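You operate a simulated robot arm through the tools that you are given. There is no shell and no other tool. Be economical: measure what you need, move in short steps, check, and stop when the job is done.

Carry out the task below with a simulated robot arm. There is one attempt and no reset: what you move stays moved.

## Task
Press the almond lever three times. Fetch the small measuring cup and stand it on the top of the churn table. Put the brass bowl on the top of the churn table. Take the cream carton marked "foil" from the fourth shelf from the bottom of the blue rack and put it on the lower shelf of the long bench. Fetch the steel bowl and set it on the bench top before the pumps. Put the red tin that expires first from the fifth shelf from the bottom of the blue rack on the top of the blue ledge. Fetch the coin roll from the top of the wooden table and stand it on the top of the crate stand. Lift the flour bin lid open. The order is free. Set down upright: small measuring cup, cream carton, red tin, coin roll.

It is judged by the outcome, as a careful person would: the job done as asked, and still so three seconds after it is handed in. It fails if anything else is knocked over, pushed out of place, dropped, spilled or broken. A push-on lid holds only when it is set on centred and level and pressed home; a screw cap is set on level and turned clockwise until tight.

## Robot
A 7-joint arm with a two-finger parallel gripper on a trunk, on a base that drives. Base frame: it is fixed to the floor where the robot stands at the start and does not move with it; the origin is under the middle of the robot, x ahead of it, y to its left, z up; the surface under the hand at the start is at about z = 700. Readings come in mm, rad, newtons and seconds.
With the tool pointing down near the work surface it reaches from about 260 to 700 mm from the robot's upright axis, wherever it stands. Its first joint turns from -2.897 to 2.897 rad. Places, roughly: almond lever [500, 0, 900]; bench top before the pumps (24x29 cm) [1360, -240, 840]; brass bowl (13x13x7 cm) [100, 1400, 900]; coin roll [-1750, 1250, 1000]; cream carton [0, 1500, 1250]; flour bin lid [600, 600, 900]; lower shelf of the long bench [-3400, 100, 300]; red tin [0, 1500, 1500]; small measuring cup (7x6x22 cm) [400, 500, 800]; steel bowl (13x13x7 cm) [-100, 1400, 900]; top of the blue ledge [600, -200, 1700]; top of the churn table (58x24 cm) [1380, 620, 800]; top of the crate stand [-3000, -1900, 500]. Payload 1.57 kg.
The TCP is the grasp point between the finger pads, 30 mm short of the fingertips. In the tool frame z runs along the fingers and y along their closing line. The gripper opens to 80 mm. The fingers are 17 mm wide and 12 mm thick; the gripper's body (40 by 82 mm) begins 80 mm behind the TCP.
Orientation is told as [roll, pitch, yaw] about the base's x, y, z axes, in that order, counted from this pose: with the fingers straight down and closing along the base's y, the tool's x points along the base's -x, its y along +y and its z along -z.

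## Interface
- The arm moves only by the tool step_arm. Its argument "series" is a list of rows, each a list of 7 numbers: the shift along the base's x, y, z in mm, then the turn, a rotation vector about the base's x, y, z in rad, then the closure, from 0 (fully open) to 1 (shut). In form: [[tx, ty, tz, rx, ry, rz, hand], ...]. A call has 1 to 20 rows; each row shifts and turns the commanded pose from where the row before left it. Rows are played at 5 a second. More than 50 mm and 0.15 rad between two rows, or a gripper value outside its range, and nothing of the call is played. A pose out of reach is approached as far as the arm can. The call stops where the force on the tool passes 40 N (or 10 N more than at its start, if that is more) or the arm is blocked; 0.2 s more then pass. Each finger travels about 72 mm/s and halts on what it meets, pressing with about 33 N; the grip force reading is that of the motor and also rises with nothing between the fingers. The clock runs only during rows and for 0.2 s after the last one: add rows that do not move to give the fingers time. The reply holds the time, the measured pose of the TCP, the force on the tool along the base axes, the opening and the grip force, in the units named above and with some noise, with the torque about the TCP (base axes, N m) and any sound that the robot's microphone picked up, and new pictures: "show" is both (left out), scene, wrist or none.
- Cameras (640 x 400 px; columns grow to the right, rows downward): "scene" is now at [15.5, 144.3, 1520.9]; the picture's right is [0.03, -1.00, 0.00], its down [-0.36, -0.01, -0.93] and it looks along [0.93, 0.03, -0.36] (base axes); focal length 214 px, centre (320, 200). "wrist" rides on the gripper at [72, -7, -122] in the tool frame; the picture's right is [0.09, 1.00, 0.00], its down [-0.84, 0.08, -0.54] and it looks along [-0.54, 0.05, 0.84] (tool axes); focal length 238 px, centre (320, 200).
- raise_lower(by): slides the trunk up (or, below 0, down) by that many mm; the arm and the scene camera ride with it, the base frame stays. It gives what a move gives, with no picture.
- base_move(legs): drives the robot by 1 to 6 legs, each [ahead, left, turn to the left] in mm, mm and rad, along the robot's own axes; the way and the turn of a leg run together, so that a leg with both is an arc; at most 1500 mm and 3.142 rad a leg. The arm and the cameras ride along, it lands a little off, and it stops where it bumps. It gives what a move gives, and a new picture of the scene camera.
- head_to(pan, tilt): turns the head with the scene camera to pan (to the left, within 1.501 rad either way) and tilt (down, from -0.506 to 1.204), counted from straight ahead of the robot. It gives what a move gives, and a new picture of the scene camera.
- measure_at(camera, pixels): for up to 12 pixels [column, row] of the newest picture of that camera ("zoom" is the newest enlarged one), the place [x, y, z] in the base frame of the surface seen there, good to about 2 mm. No time passes.
- inspect(camera, box): a new picture of the part [left, top, right, bottom] of that camera's present view, enlarged. No time passes.
- hand_in(): hands the job in; it is judged then, once.

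Work in short steps. Measure before you move; look again where a grasp or a placing could have gone wrong, and mend it. You have 138 turns and 260 pictures in all, those below and enlarged ones among them. Open the gripper and draw the arm clear of the work before you hand the job in, unless the task says otherwise; then end with one line.

The tools are called after "Emit:" by a JSON object that holds its "method" and its "body". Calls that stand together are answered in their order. step_arm: Moves the arm, as the interface text tells. Its arguments: {"type":"object","properties":{"series":{"type":"array","items":{"type":"array","items":{"type":"number"}}},"show":{"type":"string","enum":["both","scene","wrist","none"]}},"required":["series"]} The other tools are called the same way: raise_lower (by) slides the trunk up or down; base_move (legs) drives the base; head_to (pan, tilt) turns the head that bears the scene camera; measure_at (camera, pixels) gives the place of the surface under pixels of a picture; inspect (camera, box) takes an enlarged picture of a part of a camera's view; hand_in () hands the job in.

At the start:

```text
time: 0.0
position: [411.9, 125.9, 1000.2]
ee_rot: [0.0, -0.002, -0.001]
wrist_force: [-0.4, -0.4, -0.1]
wrist_torque: [-0.01, -0.01, -0.01]
width: 80.1
grasp_force: 0.1
trunk travel left (down, up): [-300.0, 180.0]
robot x, y, heading: [-1.3, 0.4, -0.003]
head pan, tilt: [0.033, 0.37]
```

scene: 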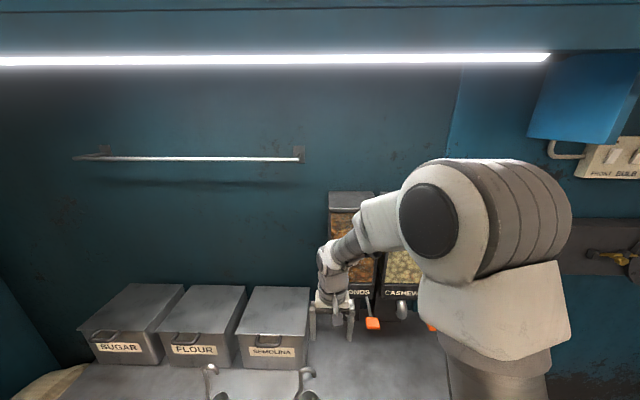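
wrist: 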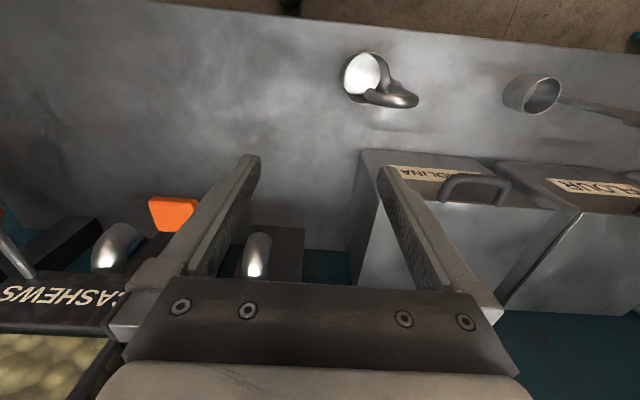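

The scene shows bins at left, dispensers with orange levers near (372,323), and two small cups at (210,370) and (305,375). I look closer at these.

Emit:
{"method": "inspect", "body": {"camera": "scene", "box": [60, 260, 460, 400]}}

Emit:
{"method": "head_to", "body": {"pan": 0.6, "tilt": 0.8}}

Emit:
{"method": "measure_at", "body": {"camera": "wrist", "pixels": [[170, 215], [120, 240], [258, 245], [362, 75], [400, 98], [530, 95], [600, 110], [470, 185], [425, 165], [280, 230]]}}

```text
1.60 times, centred on (260, 330) of scene
```

zoom: 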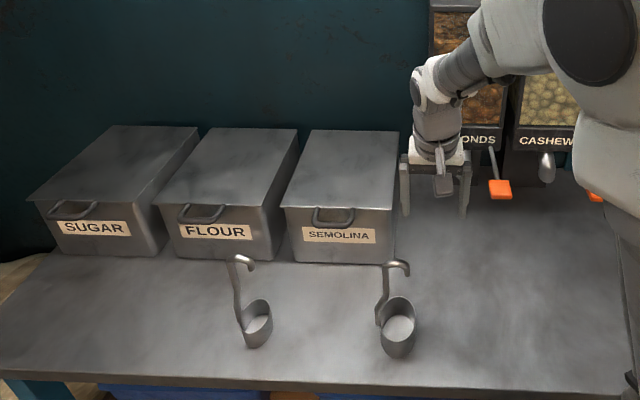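

```text
time: 1.0
position: [412.9, 127.4, 1000.3]
ee_rot: [0.0, 0.0, 0.0]
wrist_force: [0.4, 0.7, -0.5]
wrist_torque: [0.01, 0.01, 0.01]
width: 80.1
grasp_force: 0.1
trunk travel left (down, up): [-300.0, 180.0]
robot x, y, heading: [-1.0, -0.5, 0.001]
head pan, tilt: [0.6, 0.799]
```

scene: 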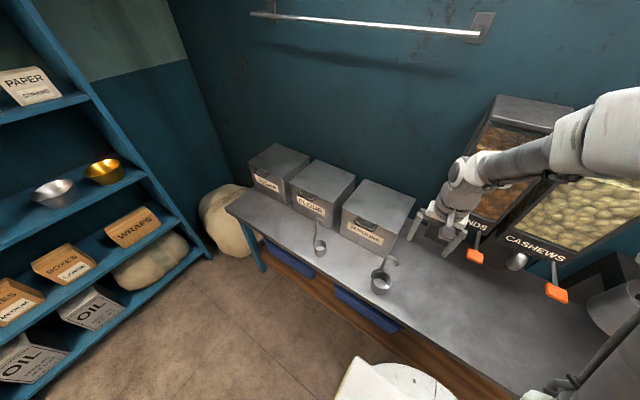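

```text
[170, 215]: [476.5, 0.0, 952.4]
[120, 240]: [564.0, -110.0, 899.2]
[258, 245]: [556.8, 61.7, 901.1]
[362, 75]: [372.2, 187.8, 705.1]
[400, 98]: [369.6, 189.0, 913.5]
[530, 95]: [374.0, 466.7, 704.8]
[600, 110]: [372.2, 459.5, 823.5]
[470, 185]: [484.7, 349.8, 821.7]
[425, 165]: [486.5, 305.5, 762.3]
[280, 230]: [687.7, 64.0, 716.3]
```

The almond lever's orange pad is at about (476, 0, 952), right of the ALMONDS spout (y≈62). I close the hand and go above it for a look.

Emit:
{"method": "step_arm", "body": {"series": [[0, 0, 40, 0, 0, 0, 1], [10, -42, 0, 0, 0, 0, 1], [20, -42, 0, 0, 0, 0, 1], [20, -43, 0, 0, 0, 0, 1], [0, 0, 0, 0, 0, 0, 1]]}}

Emit:
{"method": "head_to", "body": {"pan": 0.1, "tilt": 0.7}}

```text
time: 2.2
position: [461.6, -1.8, 1040.6]
ee_rot: [-0.001, 0.0, 0.0]
wrist_force: [0.5, -0.1, 0.3]
wrist_torque: [0.02, -0.01, -0.03]
width: 0.0
grasp_force: 21.4
trunk travel left (down, up): [-300.0, 180.0]
robot x, y, heading: [0.4, -3.2, -0.003]
head pan, tilt: [0.6, 0.799]
```

scene: 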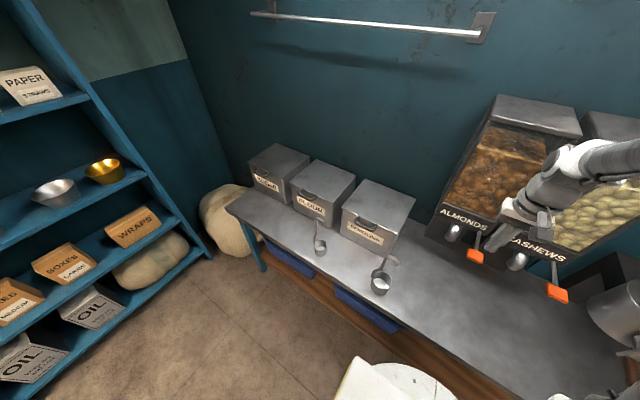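
wrist: 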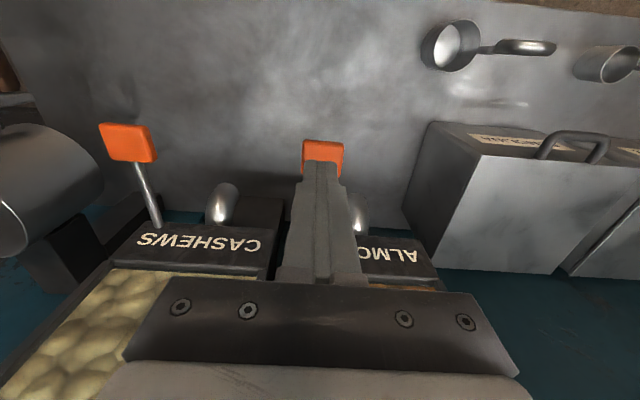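

```text
time: 3.1
position: [460.5, -1.3, 1040.1]
ee_rot: [0.0, -0.001, -0.001]
wrist_force: [0.4, -0.1, 0.6]
wrist_torque: [0.01, -0.03, 0.0]
width: 0.0
grasp_force: 21.0
trunk travel left (down, up): [-300.0, 180.0]
robot x, y, heading: [-0.7, 2.1, 0.002]
head pan, tilt: [0.099, 0.7]
```

scene: 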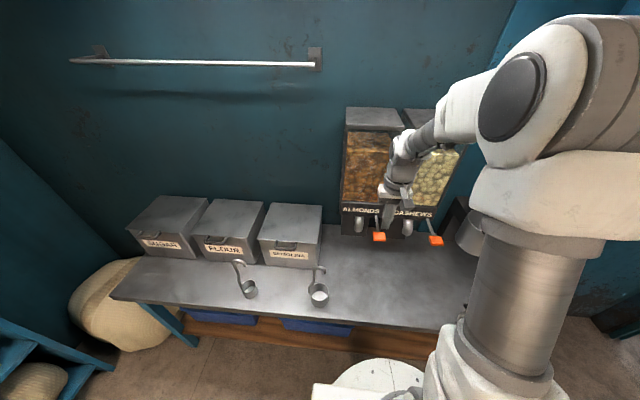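

The almond pad is at wrist (322,150), cashews at (128,143). Measure them.

Emit:
{"method": "measure_at", "body": {"camera": "wrist", "pixels": [[322, 150], [310, 150], [335, 172], [322, 143], [128, 150], [110, 130], [150, 215], [330, 175], [357, 205]]}}

Emit:
{"method": "inspect", "body": {"camera": "scene", "box": [330, 160, 470, 260]}}

```text
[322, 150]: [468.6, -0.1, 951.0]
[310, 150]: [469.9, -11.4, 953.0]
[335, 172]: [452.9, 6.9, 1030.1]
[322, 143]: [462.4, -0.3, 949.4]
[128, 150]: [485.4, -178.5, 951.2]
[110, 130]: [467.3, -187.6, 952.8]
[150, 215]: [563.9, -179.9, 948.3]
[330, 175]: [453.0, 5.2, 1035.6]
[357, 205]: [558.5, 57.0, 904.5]
```

```text
4.00 times, centred on (400, 210) of scene
```

zoom: 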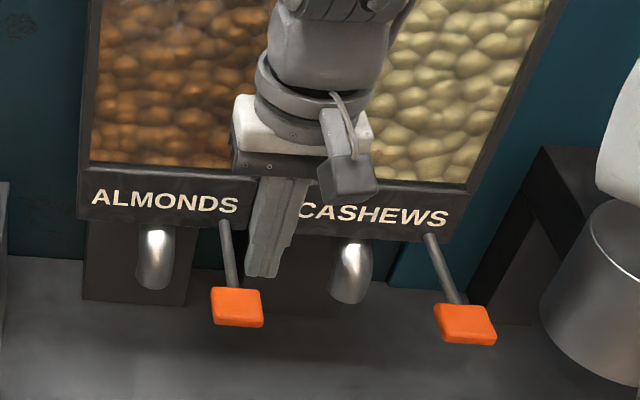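

The pad is about x 462–495, y 0, z 952; fingertips at 1010. I centre over it and press down in small rows.

Emit:
{"method": "step_arm", "body": {"series": [[17, 0, 0, 0, 0, 0, 1], [0, 0, -40, 0, 0, 0, 1], [0, 0, -14, 0, 0, 0, 1], [0, 0, -8, 0, 0, 0, 1], [0, 0, -8, 0, 0, 0, 1], [0, 0, -8, 0, 0, 0, 1], [0, 0, -8, 0, 0, 0, 1], [0, 0, 0, 0, 0, 0, 1]]}}

```text
time: 4.8
position: [478.1, -0.4, 959.9]
ee_rot: [0.0, -0.01, -0.001]
wrist_force: [-11.9, -1.3, 25.9]
wrist_torque: [-0.01, 0.55, 0.0]
width: 0.0
grasp_force: 21.2
trunk travel left (down, up): [-300.0, 180.0]
robot x, y, heading: [-1.7, 0.2, 0.005]
head pan, tilt: [0.099, 0.7]
stopped in row 8: the force on the tool passed its limit at 44 N (the readings are from after the stop); the commanded pose is now the measured one
```

scene: 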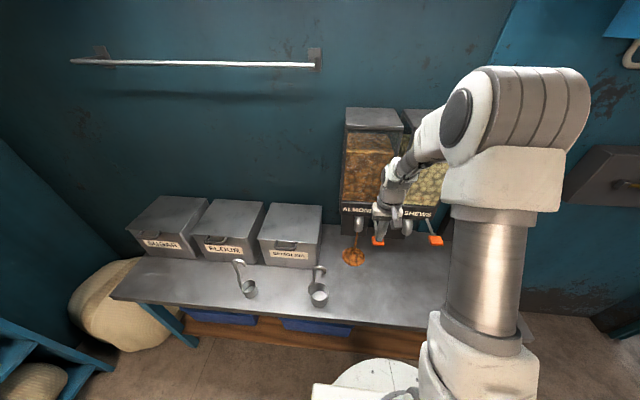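
wrist: 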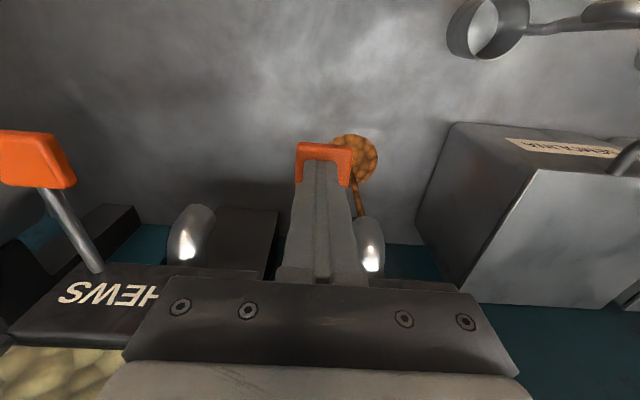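

The lever went down about 22 mm to its stop and almonds flowed. I release fully (up 40) and press twice more, each down to the same depth.

Emit:
{"method": "step_arm", "body": {"series": [[0, 0, 20, 0, 0, 0, 1], [0, 0, 25, 0, 0, 0, 1], [0, 0, 0, 0, 0, 0, 1], [0, 0, 0, 0, 0, 0, 1], [0, 0, -20, 0, 0, 0, 1], [0, 0, -9, 0, 0, 0, 1], [0, 0, -8, 0, 0, 0, 1], [0, 0, -8, 0, 0, 0, 1], [0, 0, -4, 0, 0, 0, 1], [0, 0, 0, 0, 0, 0, 1]]}}

```text
time: 6.8
position: [480.9, 0.8, 959.6]
ee_rot: [-0.002, -0.015, 0.0]
wrist_force: [-10.6, 0.1, 24.7]
wrist_torque: [-0.02, 0.5, -0.03]
width: 0.0
grasp_force: 21.4
trunk travel left (down, up): [-300.0, 180.0]
robot x, y, heading: [-2.0, 1.9, -0.001]
head pan, tilt: [0.099, 0.7]
stopped in row 10: the force on the tool passed its limit at 44 N (the readings are from after the stop); the commanded pose is now the measured one
```

scene: 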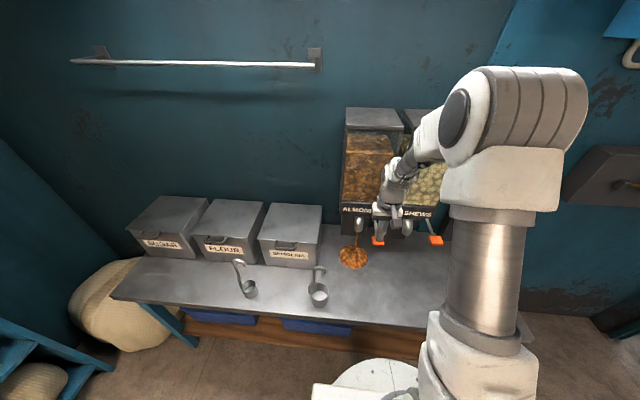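
wrist: 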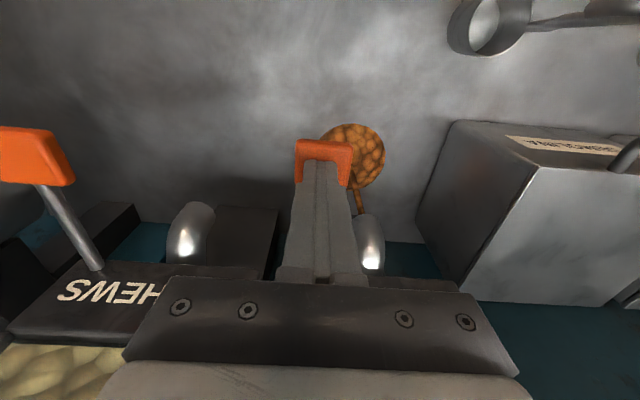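

The second press added to the heap. I release and make the third press, then lift well clear.

Emit:
{"method": "step_arm", "body": {"series": [[-2, 0, 20, 0, 0, 0, 1], [0, 0, 25, 0, 0, 0, 1], [0, 0, 0, 0, 0, 0, 1], [0, 0, 0, 0, 0, 0, 1], [0, 0, -20, 0, 0, 0, 1], [0, 0, -9, 0, 0, 0, 1], [0, 0, -8, 0, 0, 0, 1], [0, 0, -8, 0, 0, 0, 1], [0, 0, -4, 0, 0, 0, 1], [0, 0, 0, 0, 0, 0, 1]]}}

Emit:
{"method": "step_arm", "body": {"series": [[0, 0, 25, 0, 0, 0, 1], [0, 0, 40, 0, 0, 0, 1], [-40, 0, 30, 0, 0, 0, 1], [-40, 30, 0, 0, 0, 0, 1], [0, 0, 0, 0, 0, 0, 1]]}}

```text
time: 8.8
position: [480.7, -1.1, 961.0]
ee_rot: [0.0, -0.022, -0.001]
wrist_force: [-9.8, 0.7, 25.1]
wrist_torque: [0.0, 0.45, 0.0]
width: 0.0
grasp_force: 20.7
trunk travel left (down, up): [-300.0, 180.0]
robot x, y, heading: [0.6, 0.3, 0.003]
head pan, tilt: [0.099, 0.7]
stopped in row 10: the force on the tool passed its limit at 45 N (the readings are from after the stop); the commanded pose is now the measured one
```

scene: 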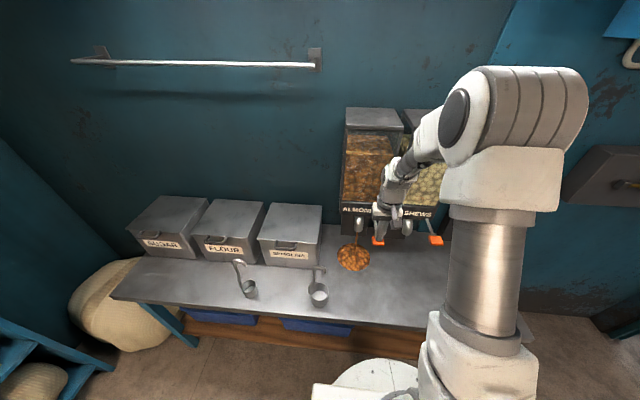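
wrist: 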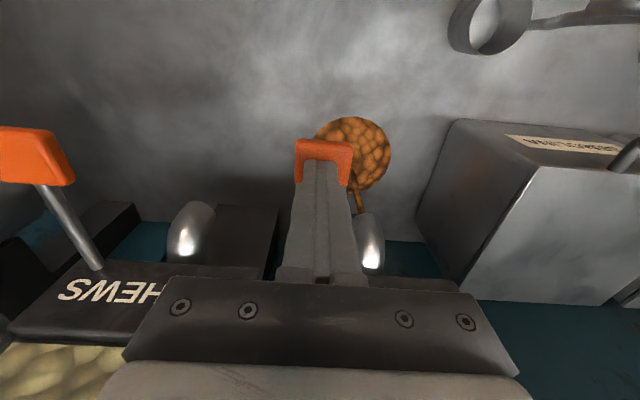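

```text
time: 10.1
position: [401.5, 29.9, 1053.1]
ee_rot: [0.0, -0.02, 0.0]
wrist_force: [-0.4, -0.1, -0.9]
wrist_torque: [0.0, 0.0, -0.01]
width: 0.1
grasp_force: 21.4
trunk travel left (down, up): [-300.0, 180.0]
robot x, y, heading: [-1.3, -2.1, -0.002]
head pan, tilt: [0.099, 0.7]
```

scene: 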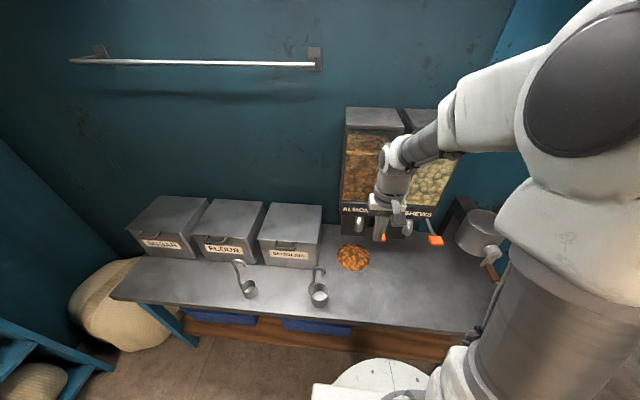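
wrist: 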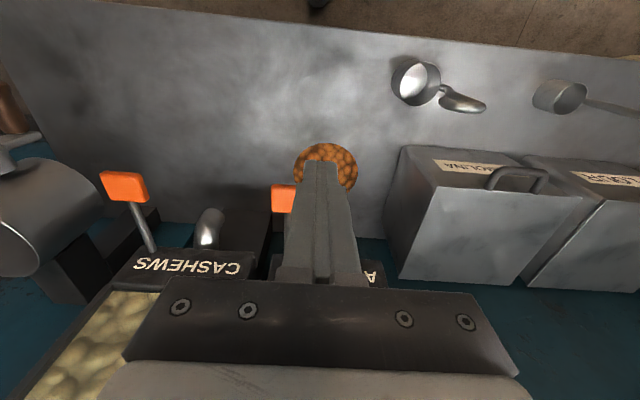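

All three presses done. Now I drive left 430 mm to face the flour bin and the measuring cups.

Emit:
{"method": "base_move", "body": {"legs": [[0, 430, 0]]}}

Emit:
{"method": "inspect", "body": {"camera": "scene", "box": [200, 160, 440, 310]}}

```text
time: 13.8
position: [401.2, 461.5, 1051.7]
ee_rot: [0.0, -0.019, 0.005]
wrist_force: [0.0, 0.3, -0.3]
wrist_torque: [0.02, 0.01, 0.02]
width: 0.0
grasp_force: 21.6
trunk travel left (down, up): [-300.0, 180.0]
robot x, y, heading: [-2.8, 428.4, 0.002]
head pan, tilt: [0.099, 0.7]
```

scene: 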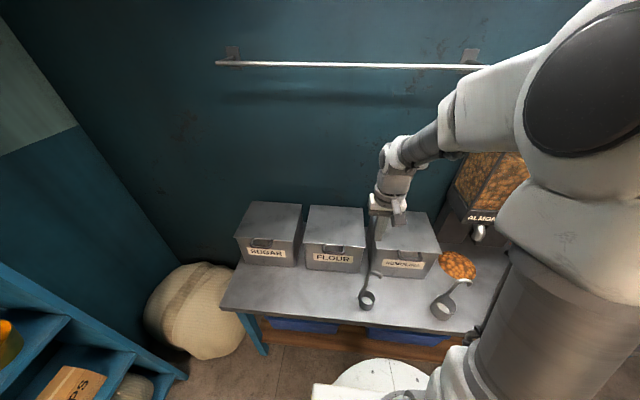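

```text
2.67 times, centred on (320, 235) of scene
```

zoom: 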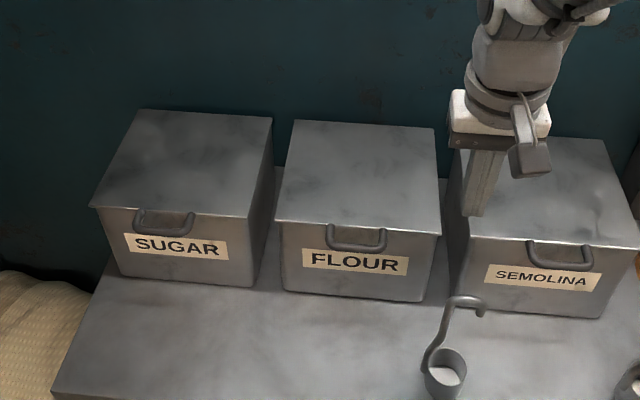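

FLOUR bin handle at zoom (357,235); small measuring cup at zoom (445,370). Measure lid corners, handle and cup.

Emit:
{"method": "measure_at", "body": {"camera": "zoom", "pixels": [[282, 215], [438, 230], [432, 132], [296, 124], [357, 248], [332, 238], [383, 238], [357, 229], [355, 275], [445, 375], [462, 302], [482, 312]]}}

Emit:
{"method": "measure_at", "body": {"camera": "scene", "pixels": [[367, 293], [367, 306], [362, 301], [372, 301], [367, 299], [362, 290], [374, 274], [381, 276]]}}

Emit:
{"method": "inspect", "body": {"camera": "scene", "box": [340, 250, 480, 338]}}

```text
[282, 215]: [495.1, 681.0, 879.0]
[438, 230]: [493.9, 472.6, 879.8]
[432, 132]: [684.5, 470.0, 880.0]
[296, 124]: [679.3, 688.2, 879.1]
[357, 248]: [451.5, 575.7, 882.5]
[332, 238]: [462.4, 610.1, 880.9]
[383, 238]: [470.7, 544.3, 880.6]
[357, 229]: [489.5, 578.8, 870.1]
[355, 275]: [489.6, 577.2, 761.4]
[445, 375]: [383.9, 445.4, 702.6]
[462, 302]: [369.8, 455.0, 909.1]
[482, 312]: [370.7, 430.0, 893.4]
```

```text
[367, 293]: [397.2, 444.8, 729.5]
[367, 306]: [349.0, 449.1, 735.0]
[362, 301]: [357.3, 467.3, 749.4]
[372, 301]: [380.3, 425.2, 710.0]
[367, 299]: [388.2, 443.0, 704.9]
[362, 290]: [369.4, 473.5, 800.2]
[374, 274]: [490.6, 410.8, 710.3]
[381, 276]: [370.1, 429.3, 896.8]
```

```text
4.55 times, centred on (410, 294) of scene
```

zoom: 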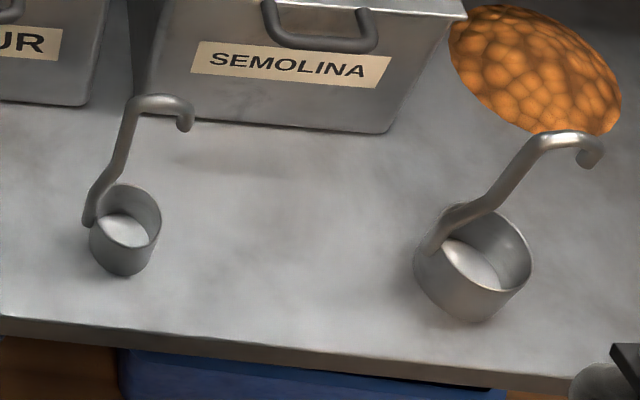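

Flour lid: x 494–685, y 470–688, z 880, with a round handle bar near x 453, y 577, z 878; hinge at the back. I check the wall and rail behind, and shift the base back 100 and left 150 to face the handle.

Emit:
{"method": "base_move", "body": {"legs": [[-100, 150, 0]]}}

Emit:
{"method": "step_arm", "body": {"series": [[-10, 0, 0, 0, 0, -0.15, 1], [-10, 0, 0, 0, 0, -0.15, 1], [0, 0, 0, 0, 0, -0.15, 1], [0, 0, 0, 0, 0, -0.15, 1], [0, 0, 0, 0, 0, -0.15, 1], [0, 0, 0, 0, 0, -0.15, 1], [0, 0, 0, 0, 0, -0.15, 0.6], [0, 0, 0, 0, 0, -0.15, 0.5], [0, 0, 0, 0, 0, -0.15, 0.5], [0, 0, 0, 0, 0, -0.15, 0.5], [0, 0, 0, 0, 0, -0.071, 0.5]]}}

```text
time: 15.6
position: [299.7, 610.1, 1052.2]
ee_rot: [0.0, -0.019, 0.003]
wrist_force: [0.0, -0.6, 0.6]
wrist_torque: [-0.01, 0.0, 0.02]
width: 0.0
grasp_force: 21.2
trunk travel left (down, up): [-300.0, 180.0]
robot x, y, heading: [-101.5, 577.9, 0.003]
head pan, tilt: [0.099, 0.7]
```

scene: 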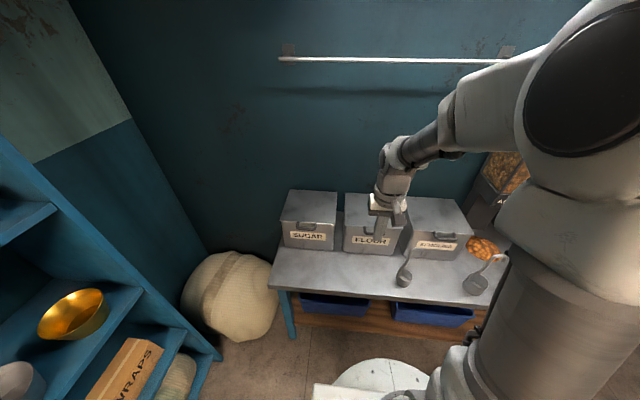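

```text
time: 18.0
position: [279.6, 609.8, 1052.6]
ee_rot: [0.001, -0.018, -1.57]
wrist_force: [-0.2, -0.4, -0.6]
wrist_torque: [-0.04, 0.03, 0.01]
width: 40.1
grasp_force: 0.1
trunk travel left (down, up): [-300.0, 180.0]
robot x, y, heading: [-103.6, 581.2, 0.005]
head pan, tilt: [0.099, 0.7]
```

scene: 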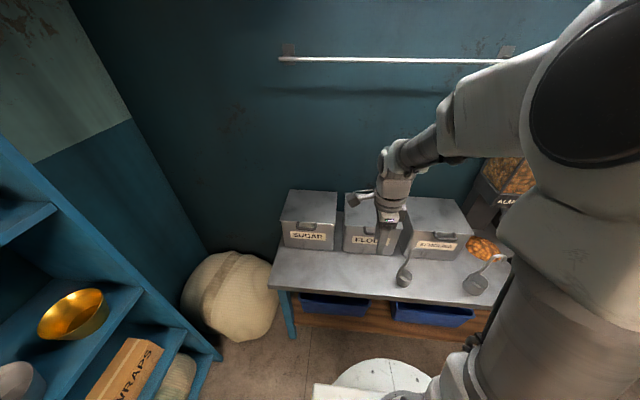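
wrist: 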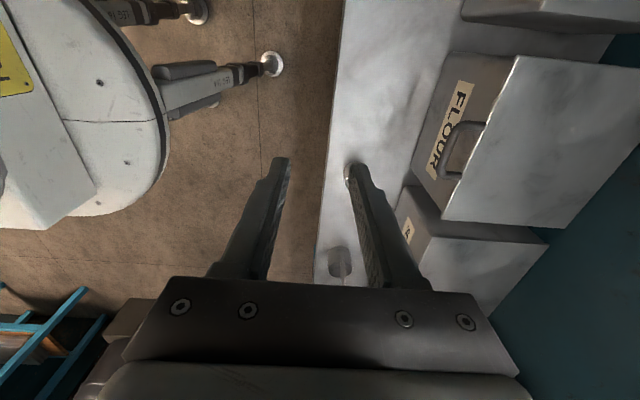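

Pitch the tool 60° forward and bring it to a pre-grasp about 90 mm short of the bar.

Emit:
{"method": "step_arm", "body": {"series": [[10, -5, -10, 0, -0.15, 0, 0.5], [10, -5, -20, 0, -0.15, 0, 0.5], [15, -5, -20, 0, -0.15, 0, 0.5], [15, -5, -20, 0, -0.15, 0, 0.5], [15, -5, -20, 0, -0.15, 0, 0.5], [15, -5, -20, 0, -0.15, 0, 0.5], [15, -3, -19, 0, -0.12, 0, 0.5], [0, 0, 0, 0, 0, 0, 0.5]]}}

Emit:
{"method": "measure_at", "body": {"camera": "scene", "pixels": [[350, 150], [380, 59], [310, 59], [400, 100]]}}

```text
time: 19.8
position: [375.9, 576.2, 923.1]
ee_rot: [1.02, -0.013, -1.588]
wrist_force: [0.4, -0.3, 0.1]
wrist_torque: [-0.01, -0.04, 0.0]
width: 40.2
grasp_force: 0.2
trunk travel left (down, up): [-300.0, 180.0]
robot x, y, heading: [-104.2, 579.8, 0.003]
head pan, tilt: [0.099, 0.7]
```

scene: 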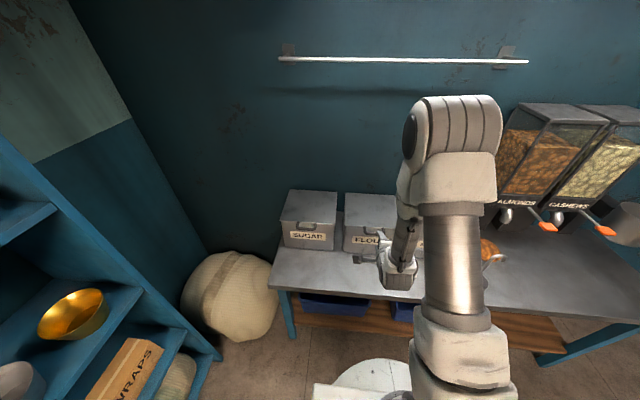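
wrist: 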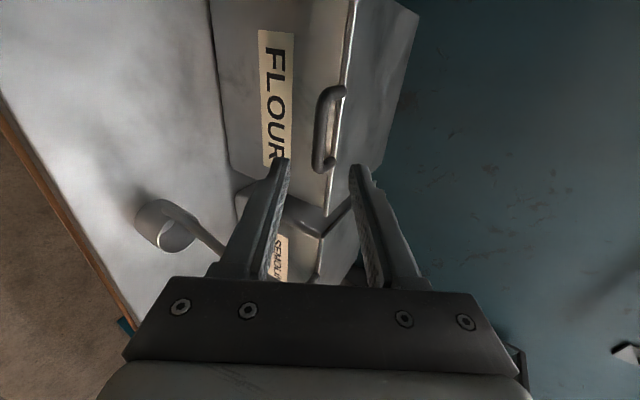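

```text
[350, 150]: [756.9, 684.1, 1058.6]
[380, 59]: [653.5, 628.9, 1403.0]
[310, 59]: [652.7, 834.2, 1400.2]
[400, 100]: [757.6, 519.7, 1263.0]
```

The handle bar shows at wrist (322,130), between the fingers. Measure it, then advance.

Emit:
{"method": "measure_at", "body": {"camera": "wrist", "pixels": [[321, 130], [325, 100], [318, 150], [330, 165], [342, 90]]}}

```text
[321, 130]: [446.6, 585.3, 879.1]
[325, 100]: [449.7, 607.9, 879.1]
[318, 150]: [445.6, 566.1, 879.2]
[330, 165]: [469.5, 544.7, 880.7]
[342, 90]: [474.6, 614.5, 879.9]
```

Bar centre ≈ (451, 577, 876). I advance to TCP ≈ (442, 577, 882) so the tips stay clear of the lid edge, then close.

Emit:
{"method": "step_arm", "body": {"series": [[22, 0, -14, 0, 0, 0, 0.5], [22, 1, -14, 0, 0, 0, 0.5], [22, 0, -13, 0, 0, 0, 0.5], [0, 0, 0, 0, 0, 0, 0.5], [0, 0, 0, 0, 0, 0, 0.8], [0, 0, 0, 0, 0, 0, 1], [0, 0, 0, 0, 0, 0, 1], [0, 0, 0, 0, 0, 0, 1]]}}

```text
time: 21.6
position: [441.0, 576.5, 882.7]
ee_rot: [1.02, -0.011, -1.585]
wrist_force: [1.7, -0.3, -0.9]
wrist_torque: [-0.26, 0.02, 0.13]
width: 11.6
grasp_force: 28.6
trunk travel left (down, up): [-300.0, 180.0]
robot x, y, heading: [-102.4, 579.3, 0.0]
head pan, tilt: [0.099, 0.7]
```

scene: 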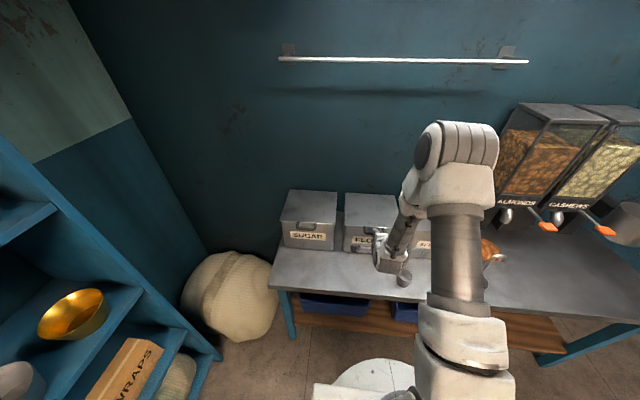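
wrist: 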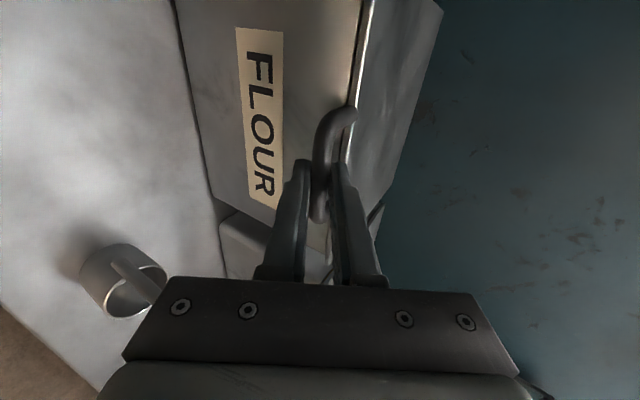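

Handle gripped (11.6 mm). I lift along the hinge arc (radius ≈234 mm), first third.

Emit:
{"method": "step_arm", "body": {"series": [[1.2, 0, 23.4, 0, 0.025, 0, 1], [3.5, 0, 23.1, 0, 0.025, 0, 1], [5.8, 0, 22.7, 0, 0.025, 0, 1], [8, 0, 22, 0, 0.025, 0, 1], [10.2, 0, 21.1, 0, 0.025, 0, 1], [12.2, 0, 19.9, 0, 0.025, 0, 1], [0, 0, 0, 0, 0, 0, 1]]}}

```text
time: 23.2
position: [481.0, 577.4, 1016.6]
ee_rot: [0.871, -0.016, -1.584]
wrist_force: [-2.5, -1.3, -0.1]
wrist_torque: [-0.09, 0.02, -0.01]
width: 11.6
grasp_force: 28.9
trunk travel left (down, up): [-300.0, 180.0]
robot x, y, heading: [-102.0, 578.7, -0.001]
head pan, tilt: [0.099, 0.7]
```

scene: 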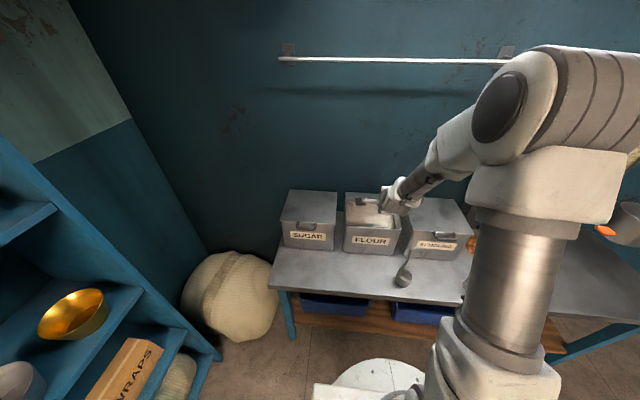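
wrist: 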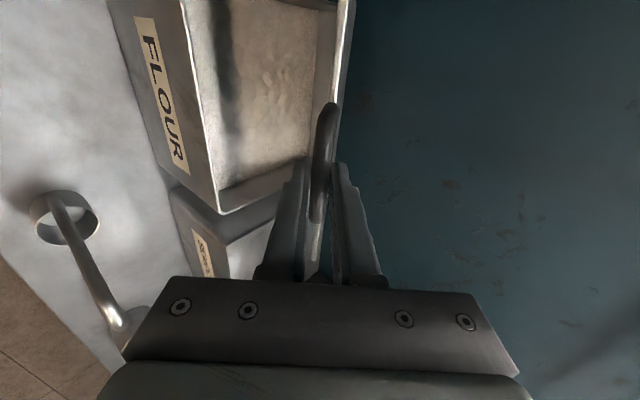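

Lid is opening smoothly with little force. Continue along the arc to about 90°.

Emit:
{"method": "step_arm", "body": {"series": [[14.2, 0, 18.6, 0, 0.025, 0, 1], [15.9, 0, 17.1, 0, 0.025, 0, 1], [17.6, 0, 15.4, 0, 0.025, 0, 1], [19, 0, 13.6, 0, 0.025, 0, 1], [20.3, 0, 11.6, 0, 0.025, 0, 1], [21.3, 0, 9.5, 0, 0.025, 0, 1], [22.2, 0, 7.4, 0, 0.025, 0, 1], [22.8, 0, 5.1, 0, 0.025, 0, 1], [23.2, 0, 2.8, 0, 0.025, 0, 1], [23.4, 0, 0.5, 0, 0.025, 0, 1], [0, 0, 0, 0, 0, 0, 1]]}}

```text
time: 25.6
position: [681.7, 578.1, 1121.9]
ee_rot: [0.632, -0.018, -1.58]
wrist_force: [0.4, 2.1, 29.1]
wrist_torque: [0.2, -0.14, -0.27]
width: 11.9
grasp_force: 28.9
trunk travel left (down, up): [-300.0, 180.0]
robot x, y, heading: [-103.2, 577.0, 0.003]
head pan, tilt: [0.099, 0.7]
```

scene: 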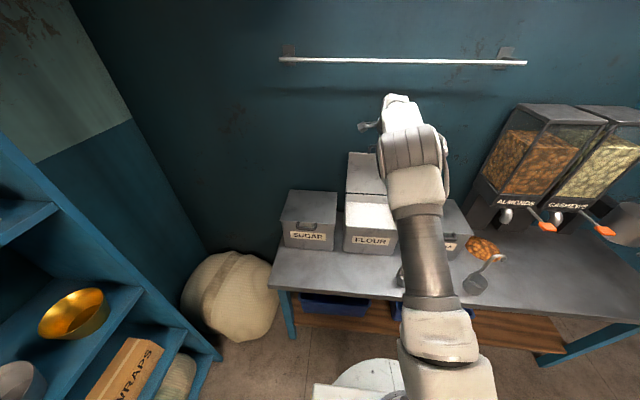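
wrist: 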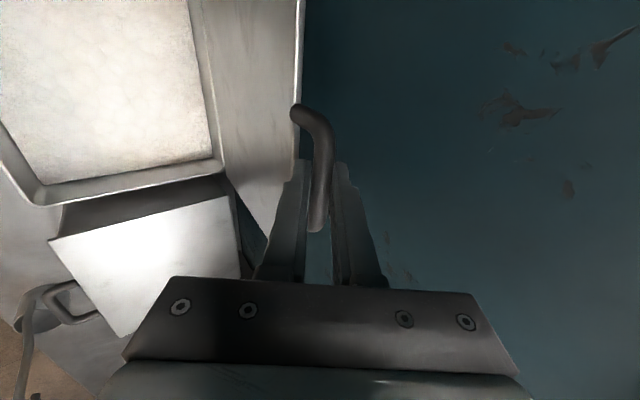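

Lid is near vertical, with a 29 N pull along z. I ease down slightly and push it a little past vertical.

Emit:
{"method": "step_arm", "body": {"series": [[8, 0, -7, 0, 0, 0, 1], [15, 0, -4, 0, 0, 0, 1], [12, 0, -5, 0, 0, 0, 1], [0, 0, 0, 0, 0, 0, 1]]}}

```text
time: 26.0
position: [691.4, 578.1, 1123.1]
ee_rot: [0.641, -0.016, -1.579]
wrist_force: [2.1, 0.9, 10.6]
wrist_torque: [0.37, -0.28, -0.14]
width: 11.7
grasp_force: 28.7
trunk travel left (down, up): [-300.0, 180.0]
robot x, y, heading: [-103.7, 578.2, -0.002]
head pan, tilt: [0.099, 0.7]
stopped in row 2: the force on the tool passed its limit at 44 N (the readings are from after the stop); the commanded pose is now the measured one
```

scene: 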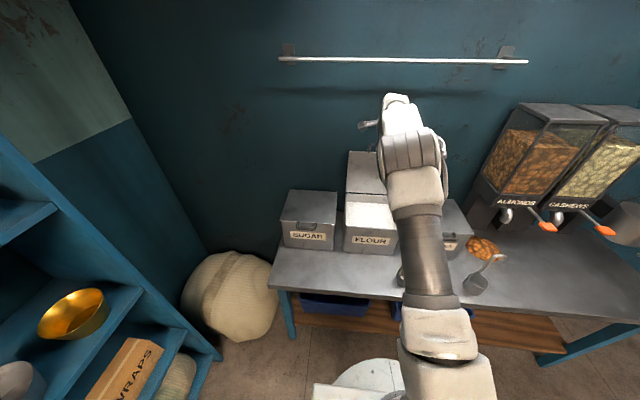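
wrist: 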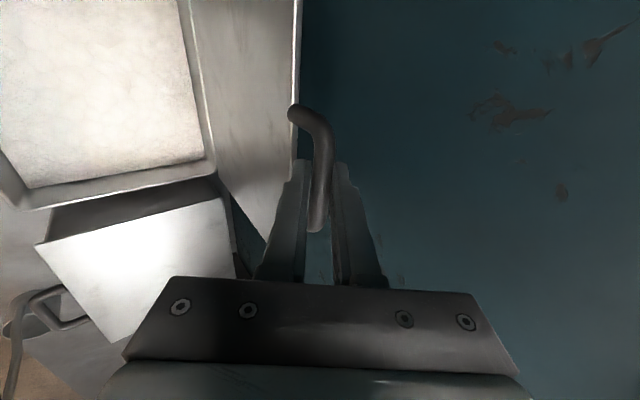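

Check the lid's angle from the scene: points along it near (365,160)–(365,190).

Emit:
{"method": "measure_at", "body": {"camera": "scene", "pixels": [[354, 155], [354, 172], [356, 188], [370, 190]]}}

Emit:
{"method": "measure_at", "body": {"camera": "wrist", "pixels": [[292, 70], [290, 165], [230, 60], [270, 180]]}}

```text
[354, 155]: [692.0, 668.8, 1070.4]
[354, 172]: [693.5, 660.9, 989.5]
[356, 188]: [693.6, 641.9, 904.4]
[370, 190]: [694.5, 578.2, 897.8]
```

```text
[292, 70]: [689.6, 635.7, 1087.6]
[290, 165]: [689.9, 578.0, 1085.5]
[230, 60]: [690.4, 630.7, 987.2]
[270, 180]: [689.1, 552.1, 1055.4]
```

Lid is vertical (x≈692 from bottom to top). I nudge it a bit more back to see whether it goes past vertical.

Emit:
{"method": "step_arm", "body": {"series": [[6, 0, -1, 0, 0, 0, 1], [6, 0, -1, 0, 0, 0, 1], [6, 0, -1, 0, 0, 0, 1], [6, 0, -2, 0, 0, 0, 1]], "show": "none"}}

```text
time: 27.0
position: [713.0, 577.3, 1117.1]
ee_rot: [0.64, -0.015, -1.578]
wrist_force: [2.4, 0.0, 23.5]
wrist_torque: [0.33, -0.03, -0.22]
width: 11.7
grasp_force: 28.7
trunk travel left (down, up): [-300.0, 180.0]
robot x, y, heading: [-102.7, 580.6, 0.003]
head pan, tilt: [0.099, 0.7]
```

It moves on. A bit further, then release and back away.

Emit:
{"method": "step_arm", "body": {"series": [[6, 0, -4, 0, 0, 0, 1], [6, 0, -3, 0, 0, 0, 1], [0, 0, 0, 0, 0, 0, 1], [0, 0, 0, 0, 0, 0, 0.6], [0, 0, 0, 0, 0, 0, 0.4], [0, 0, 0, 0, 0, 0, 0.4]]}}

```text
time: 28.4
position: [722.0, 576.9, 1104.8]
ee_rot: [0.628, -0.019, -1.579]
wrist_force: [-22.0, -0.4, 5.7]
wrist_torque: [0.09, 0.49, 0.03]
width: 18.9
grasp_force: 0.2
trunk travel left (down, up): [-300.0, 180.0]
robot x, y, heading: [-102.9, 580.1, 0.0]
head pan, tilt: [0.099, 0.7]
```

scene: 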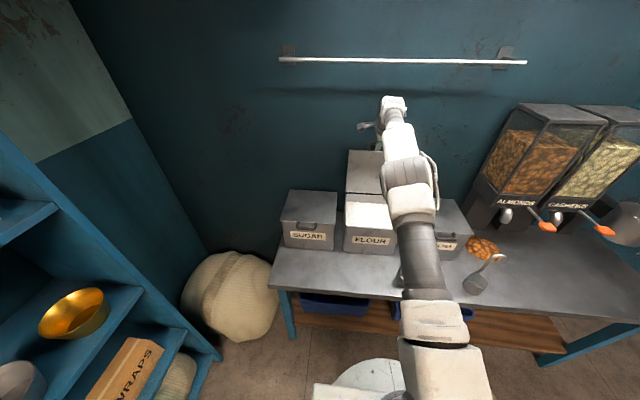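
wrist: 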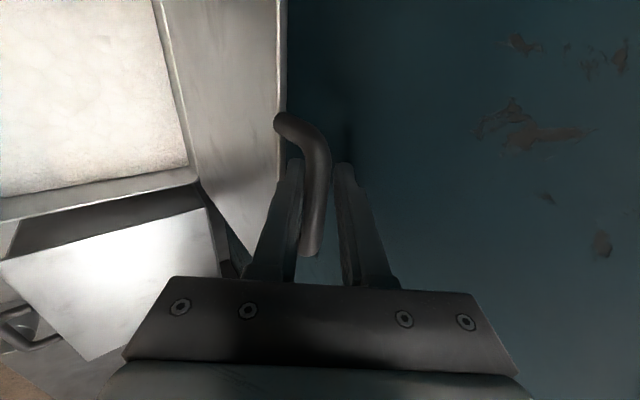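

Opening stopped at 19 mm because a finger touches the wall. I draw straight back along the tool axis.

Emit:
{"method": "step_arm", "body": {"series": [[-4, 0, 8, 0, 0, 0, 0.76], [-12, 0, 17, 0, 0, 0, 0.76], [-14, 0, 20, 0, 0, 0, 0.76], [-14, 0, 20, 0, 0, 0, 0.76], [-20, 0, 20, 0, 0, 0, 0.76]]}}

Emit:
{"method": "measure_at", "body": {"camera": "scene", "pixels": [[354, 155], [354, 172], [356, 188], [365, 155]]}}

```text
time: 28.9
position: [717.2, 577.2, 1107.0]
ee_rot: [0.616, -0.015, -1.579]
wrist_force: [7.7, -0.8, -16.2]
wrist_torque: [-0.08, -2.19, 0.28]
width: 21.6
grasp_force: 1.5
trunk travel left (down, up): [-300.0, 180.0]
robot x, y, heading: [-105.9, 580.9, 0.004]
head pan, tilt: [0.099, 0.7]
stopped in row 2: the force on the tool passed its limit at 47 N (the readings are from after the stop); the commanded pose is now the measured one
```

scene: 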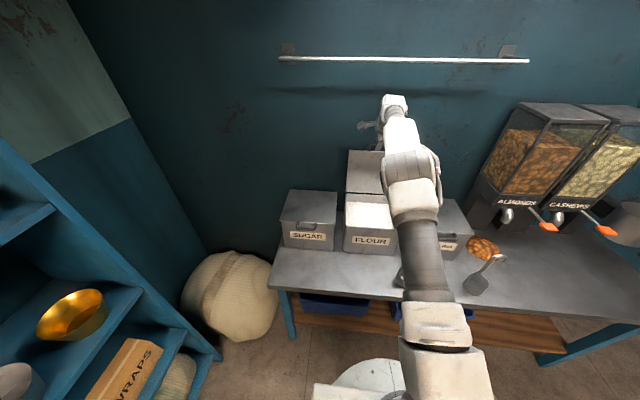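
wrist: 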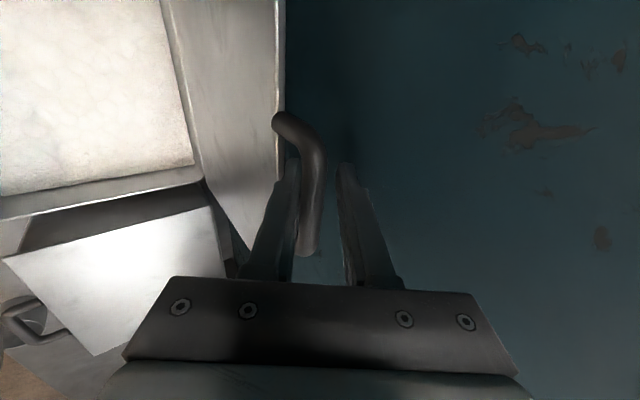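

```text
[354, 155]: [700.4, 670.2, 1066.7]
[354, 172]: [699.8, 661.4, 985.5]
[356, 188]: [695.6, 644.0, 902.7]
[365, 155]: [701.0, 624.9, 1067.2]
```

The bar sits deep and presses on the front finger. I shift sideways to centre it, then withdraw in small rows along the tool axis.

Emit:
{"method": "step_arm", "body": {"series": [[-3, 0, -2, 0, 0, 0, 0.7], [0, 0, 0, 0, 0, 0, 0.65], [-3, 0, 4, 0, 0, 0, 0.65], [-3, 0, 4, 0, 0, 0, 0.65], [-3, 0, 4, 0, 0, 0, 0.65], [-3, 0, 4, 0, 0, 0, 0.65]]}}

```text
time: 29.9
position: [711.6, 577.2, 1107.0]
ee_rot: [0.616, -0.017, -1.581]
wrist_force: [20.6, -0.8, -26.8]
wrist_torque: [-0.06, -6.08, -0.2]
width: 24.8
grasp_force: 0.0
trunk travel left (down, up): [-300.0, 180.0]
robot x, y, heading: [-99.0, 582.0, 0.005]
head pan, tilt: [0.099, 0.7]
stopped in row 4: the force on the tool passed its limit at 47 N (the readings are from after the stop); the commanded pose is now the measured one
```

scene: 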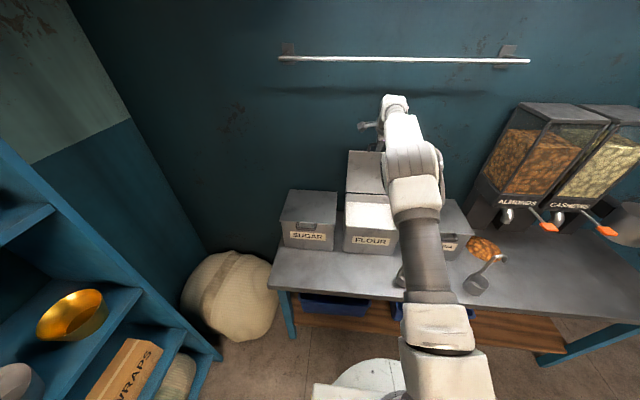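
wrist: 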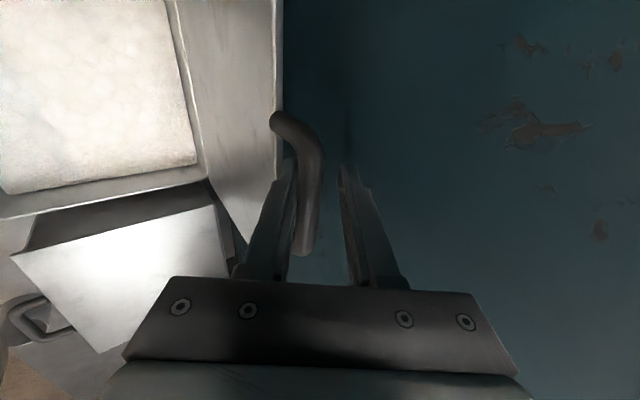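

Withdrawal is resisted with a big torque, so something other than the pads may be caught. I look closer before moving.

Emit:
{"method": "inspect", "body": {"camera": "scene", "box": [330, 50, 470, 240]}}

Emit:
{"method": "inspect", "body": {"camera": "wrist", "box": [180, 80, 420, 300]}}

Emit:
{"method": "measure_at", "body": {"camera": "wrist", "pixels": [[305, 245], [312, 180], [290, 122], [278, 115], [292, 165], [275, 190], [345, 170]]}}

```text
2.11 times, centred on (400, 145) of scene
```

zoom: 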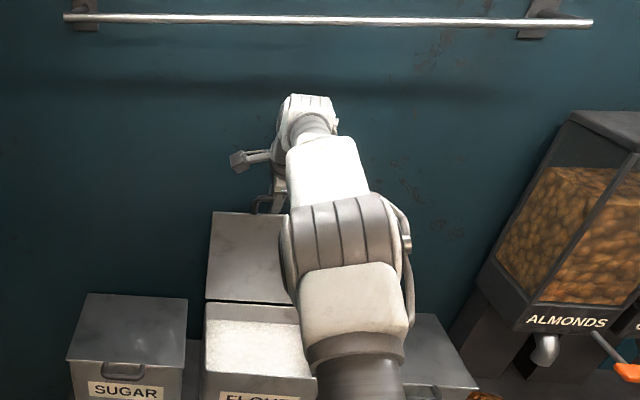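

```text
1.82 times, centred on (300, 190) of wrist
```

zoom: 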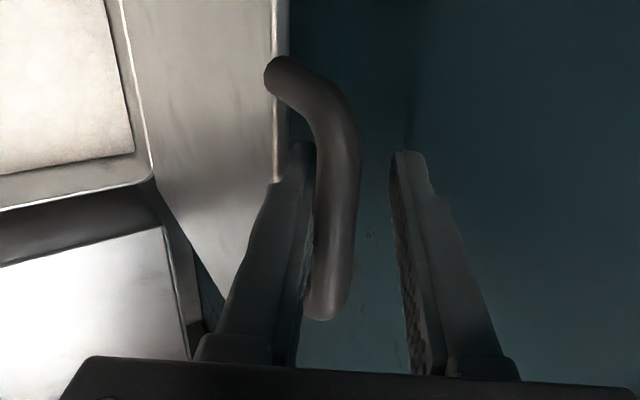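

```text
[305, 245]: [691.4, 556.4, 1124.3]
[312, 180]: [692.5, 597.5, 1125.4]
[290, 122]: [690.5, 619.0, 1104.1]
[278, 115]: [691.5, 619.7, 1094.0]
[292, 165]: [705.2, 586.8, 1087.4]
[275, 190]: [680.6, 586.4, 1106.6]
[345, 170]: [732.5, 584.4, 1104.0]
```

Bar centre ≈ (692, 577, 1119), touching only the front pad. I make a small sidestep away from it and read the resting force.

Emit:
{"method": "step_arm", "body": {"series": [[-3, 0, -2, 0, 0, 0, 0.65], [-3, 0, -2, 0, 0, 0, 0.6], [0, 0, 0, 0, 0, 0, 0.6]], "show": "wrist"}}

```text
time: 30.7
position: [706.0, 577.8, 1107.4]
ee_rot: [0.625, -0.017, -1.579]
wrist_force: [23.8, 0.1, -14.2]
wrist_torque: [-0.11, -4.84, 0.46]
width: 23.2
grasp_force: 0.1
trunk travel left (down, up): [-300.0, 180.0]
robot x, y, heading: [-102.7, 578.5, 0.003]
head pan, tilt: [0.099, 0.7]
```

wrist: 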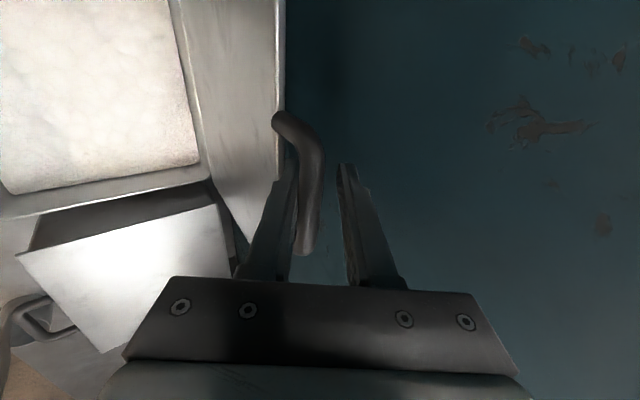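

The hand won't open to its command: the front finger is wedged between bar and lid edge, my opening made it worse. I close to ~16 mm and withdraw.

Emit:
{"method": "step_arm", "body": {"series": [[0, 0, 0, 0, 0, 0, 0.8], [0, 0, 0, 0, 0, 0, 0.8], [-3, 0, 4, 0, 0, 0, 0.8], [-3, 0, 4, 0, 0, 0, 0.8], [-3, 0, 4, 0, 0, 0, 0.8]], "show": "wrist"}}

```text
time: 31.5
position: [704.0, 577.2, 1104.5]
ee_rot: [0.619, -0.019, -1.581]
wrist_force: [21.3, -0.4, -20.5]
wrist_torque: [-0.28, -4.43, 0.44]
width: 11.7
grasp_force: 0.1
trunk travel left (down, up): [-300.0, 180.0]
robot x, y, heading: [-102.0, 578.3, 0.0]
head pan, tilt: [0.099, 0.7]
stopped in row 4: the force on the tool passed its limit at 52 N (the readings are from after the stop); the commanded pose is now the measured one
```

wrist: 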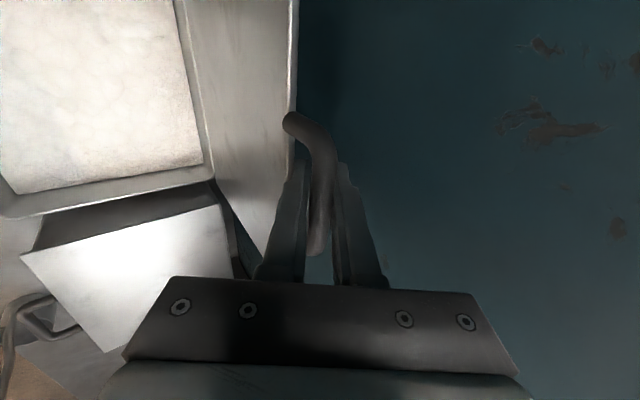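

The torque (−4.4 Nm about y) fits the front finger being twisted between bar and lid edge. I relieve it by pitching the tool forward (−y), then read.

Emit:
{"method": "step_arm", "body": {"series": [[0, 0, 0, 0, -0.04, 0, 0.78], [0, 0, 0, 0, -0.04, 0, 0.78], [0, 0, 0, 0, -0.04, 0, 0.78], [0, 0, 0, 0, 0, 0, 0.78]], "show": "wrist"}}

```text
time: 32.5
position: [701.3, 578.3, 1111.2]
ee_rot: [0.741, -0.017, -1.583]
wrist_force: [-0.4, -0.1, 0.1]
wrist_torque: [0.01, -0.02, -0.01]
width: 18.4
grasp_force: 0.4
trunk travel left (down, up): [-300.0, 180.0]
robot x, y, heading: [-99.2, 576.4, 0.002]
head pan, tilt: [0.099, 0.7]
```

wrist: 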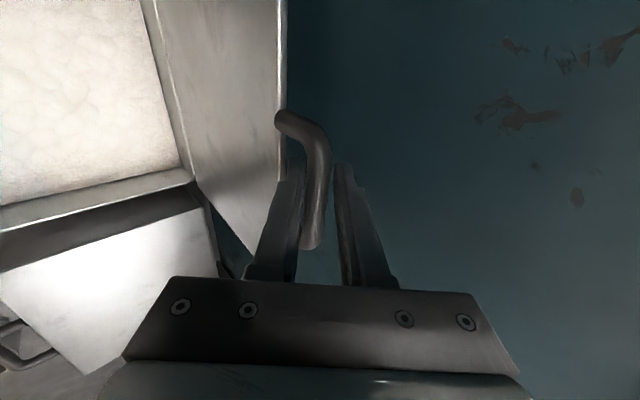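

Forces are gone. I pitch slightly more and withdraw along the tool axis.

Emit:
{"method": "step_arm", "body": {"series": [[0, 0, 0, 0, -0.04, 0, 0.75], [-6, 0, 6, 0, -0.04, 0, 0.75], [-7, 0, 7, 0, 0, 0, 0.75], [-14, 0, 14, 0, 0, 0, 0.75], [-14, 0, 14, 0, 0, 0, 0.75], [-20, 0, 20, 0, 0, 0, 0.75], [-20, 0, 20, 0, 0, 0, 0.75]]}}

```text
time: 34.1
position: [619.2, 576.8, 1189.6]
ee_rot: [0.817, -0.013, -1.585]
wrist_force: [0.5, 0.9, -0.4]
wrist_torque: [-0.01, 0.0, 0.0]
width: 20.0
grasp_force: 0.0
trunk travel left (down, up): [-300.0, 180.0]
robot x, y, heading: [-102.5, 579.6, 0.002]
head pan, tilt: [0.099, 0.7]
```

scene: 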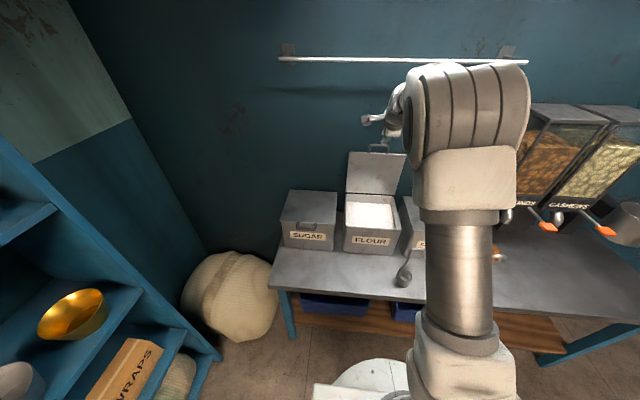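
wrist: 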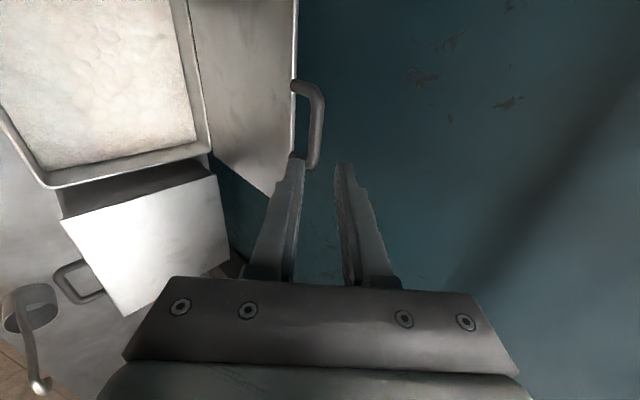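

The flour lid stands open. Now I bring the tool back to vertical above the small measuring cup's hook (≈ x 370, y 450, z 905).

Emit:
{"method": "step_arm", "body": {"series": [[-35, -10, 0, 0, 0.12, 0, 0.5], [-35, -15, 0, 0, 0.12, 0, 0.5], [-35, -20, -10, 0, 0.12, 0, 0.5], [-35, -20, -20, 0, 0.12, 0, 0.5], [-35, -20, -30, 0, 0.12, 0, 0.5], [-35, -20, -30, 0, 0.12, 0, 0.5], [-30, -20, -30, 0, 0.097, 0, 0.5], [-10, 0, 0, 0, 0, 0, 0.5]]}}

```text
refused: row 5 steps farther than a row can; nothing moved
```

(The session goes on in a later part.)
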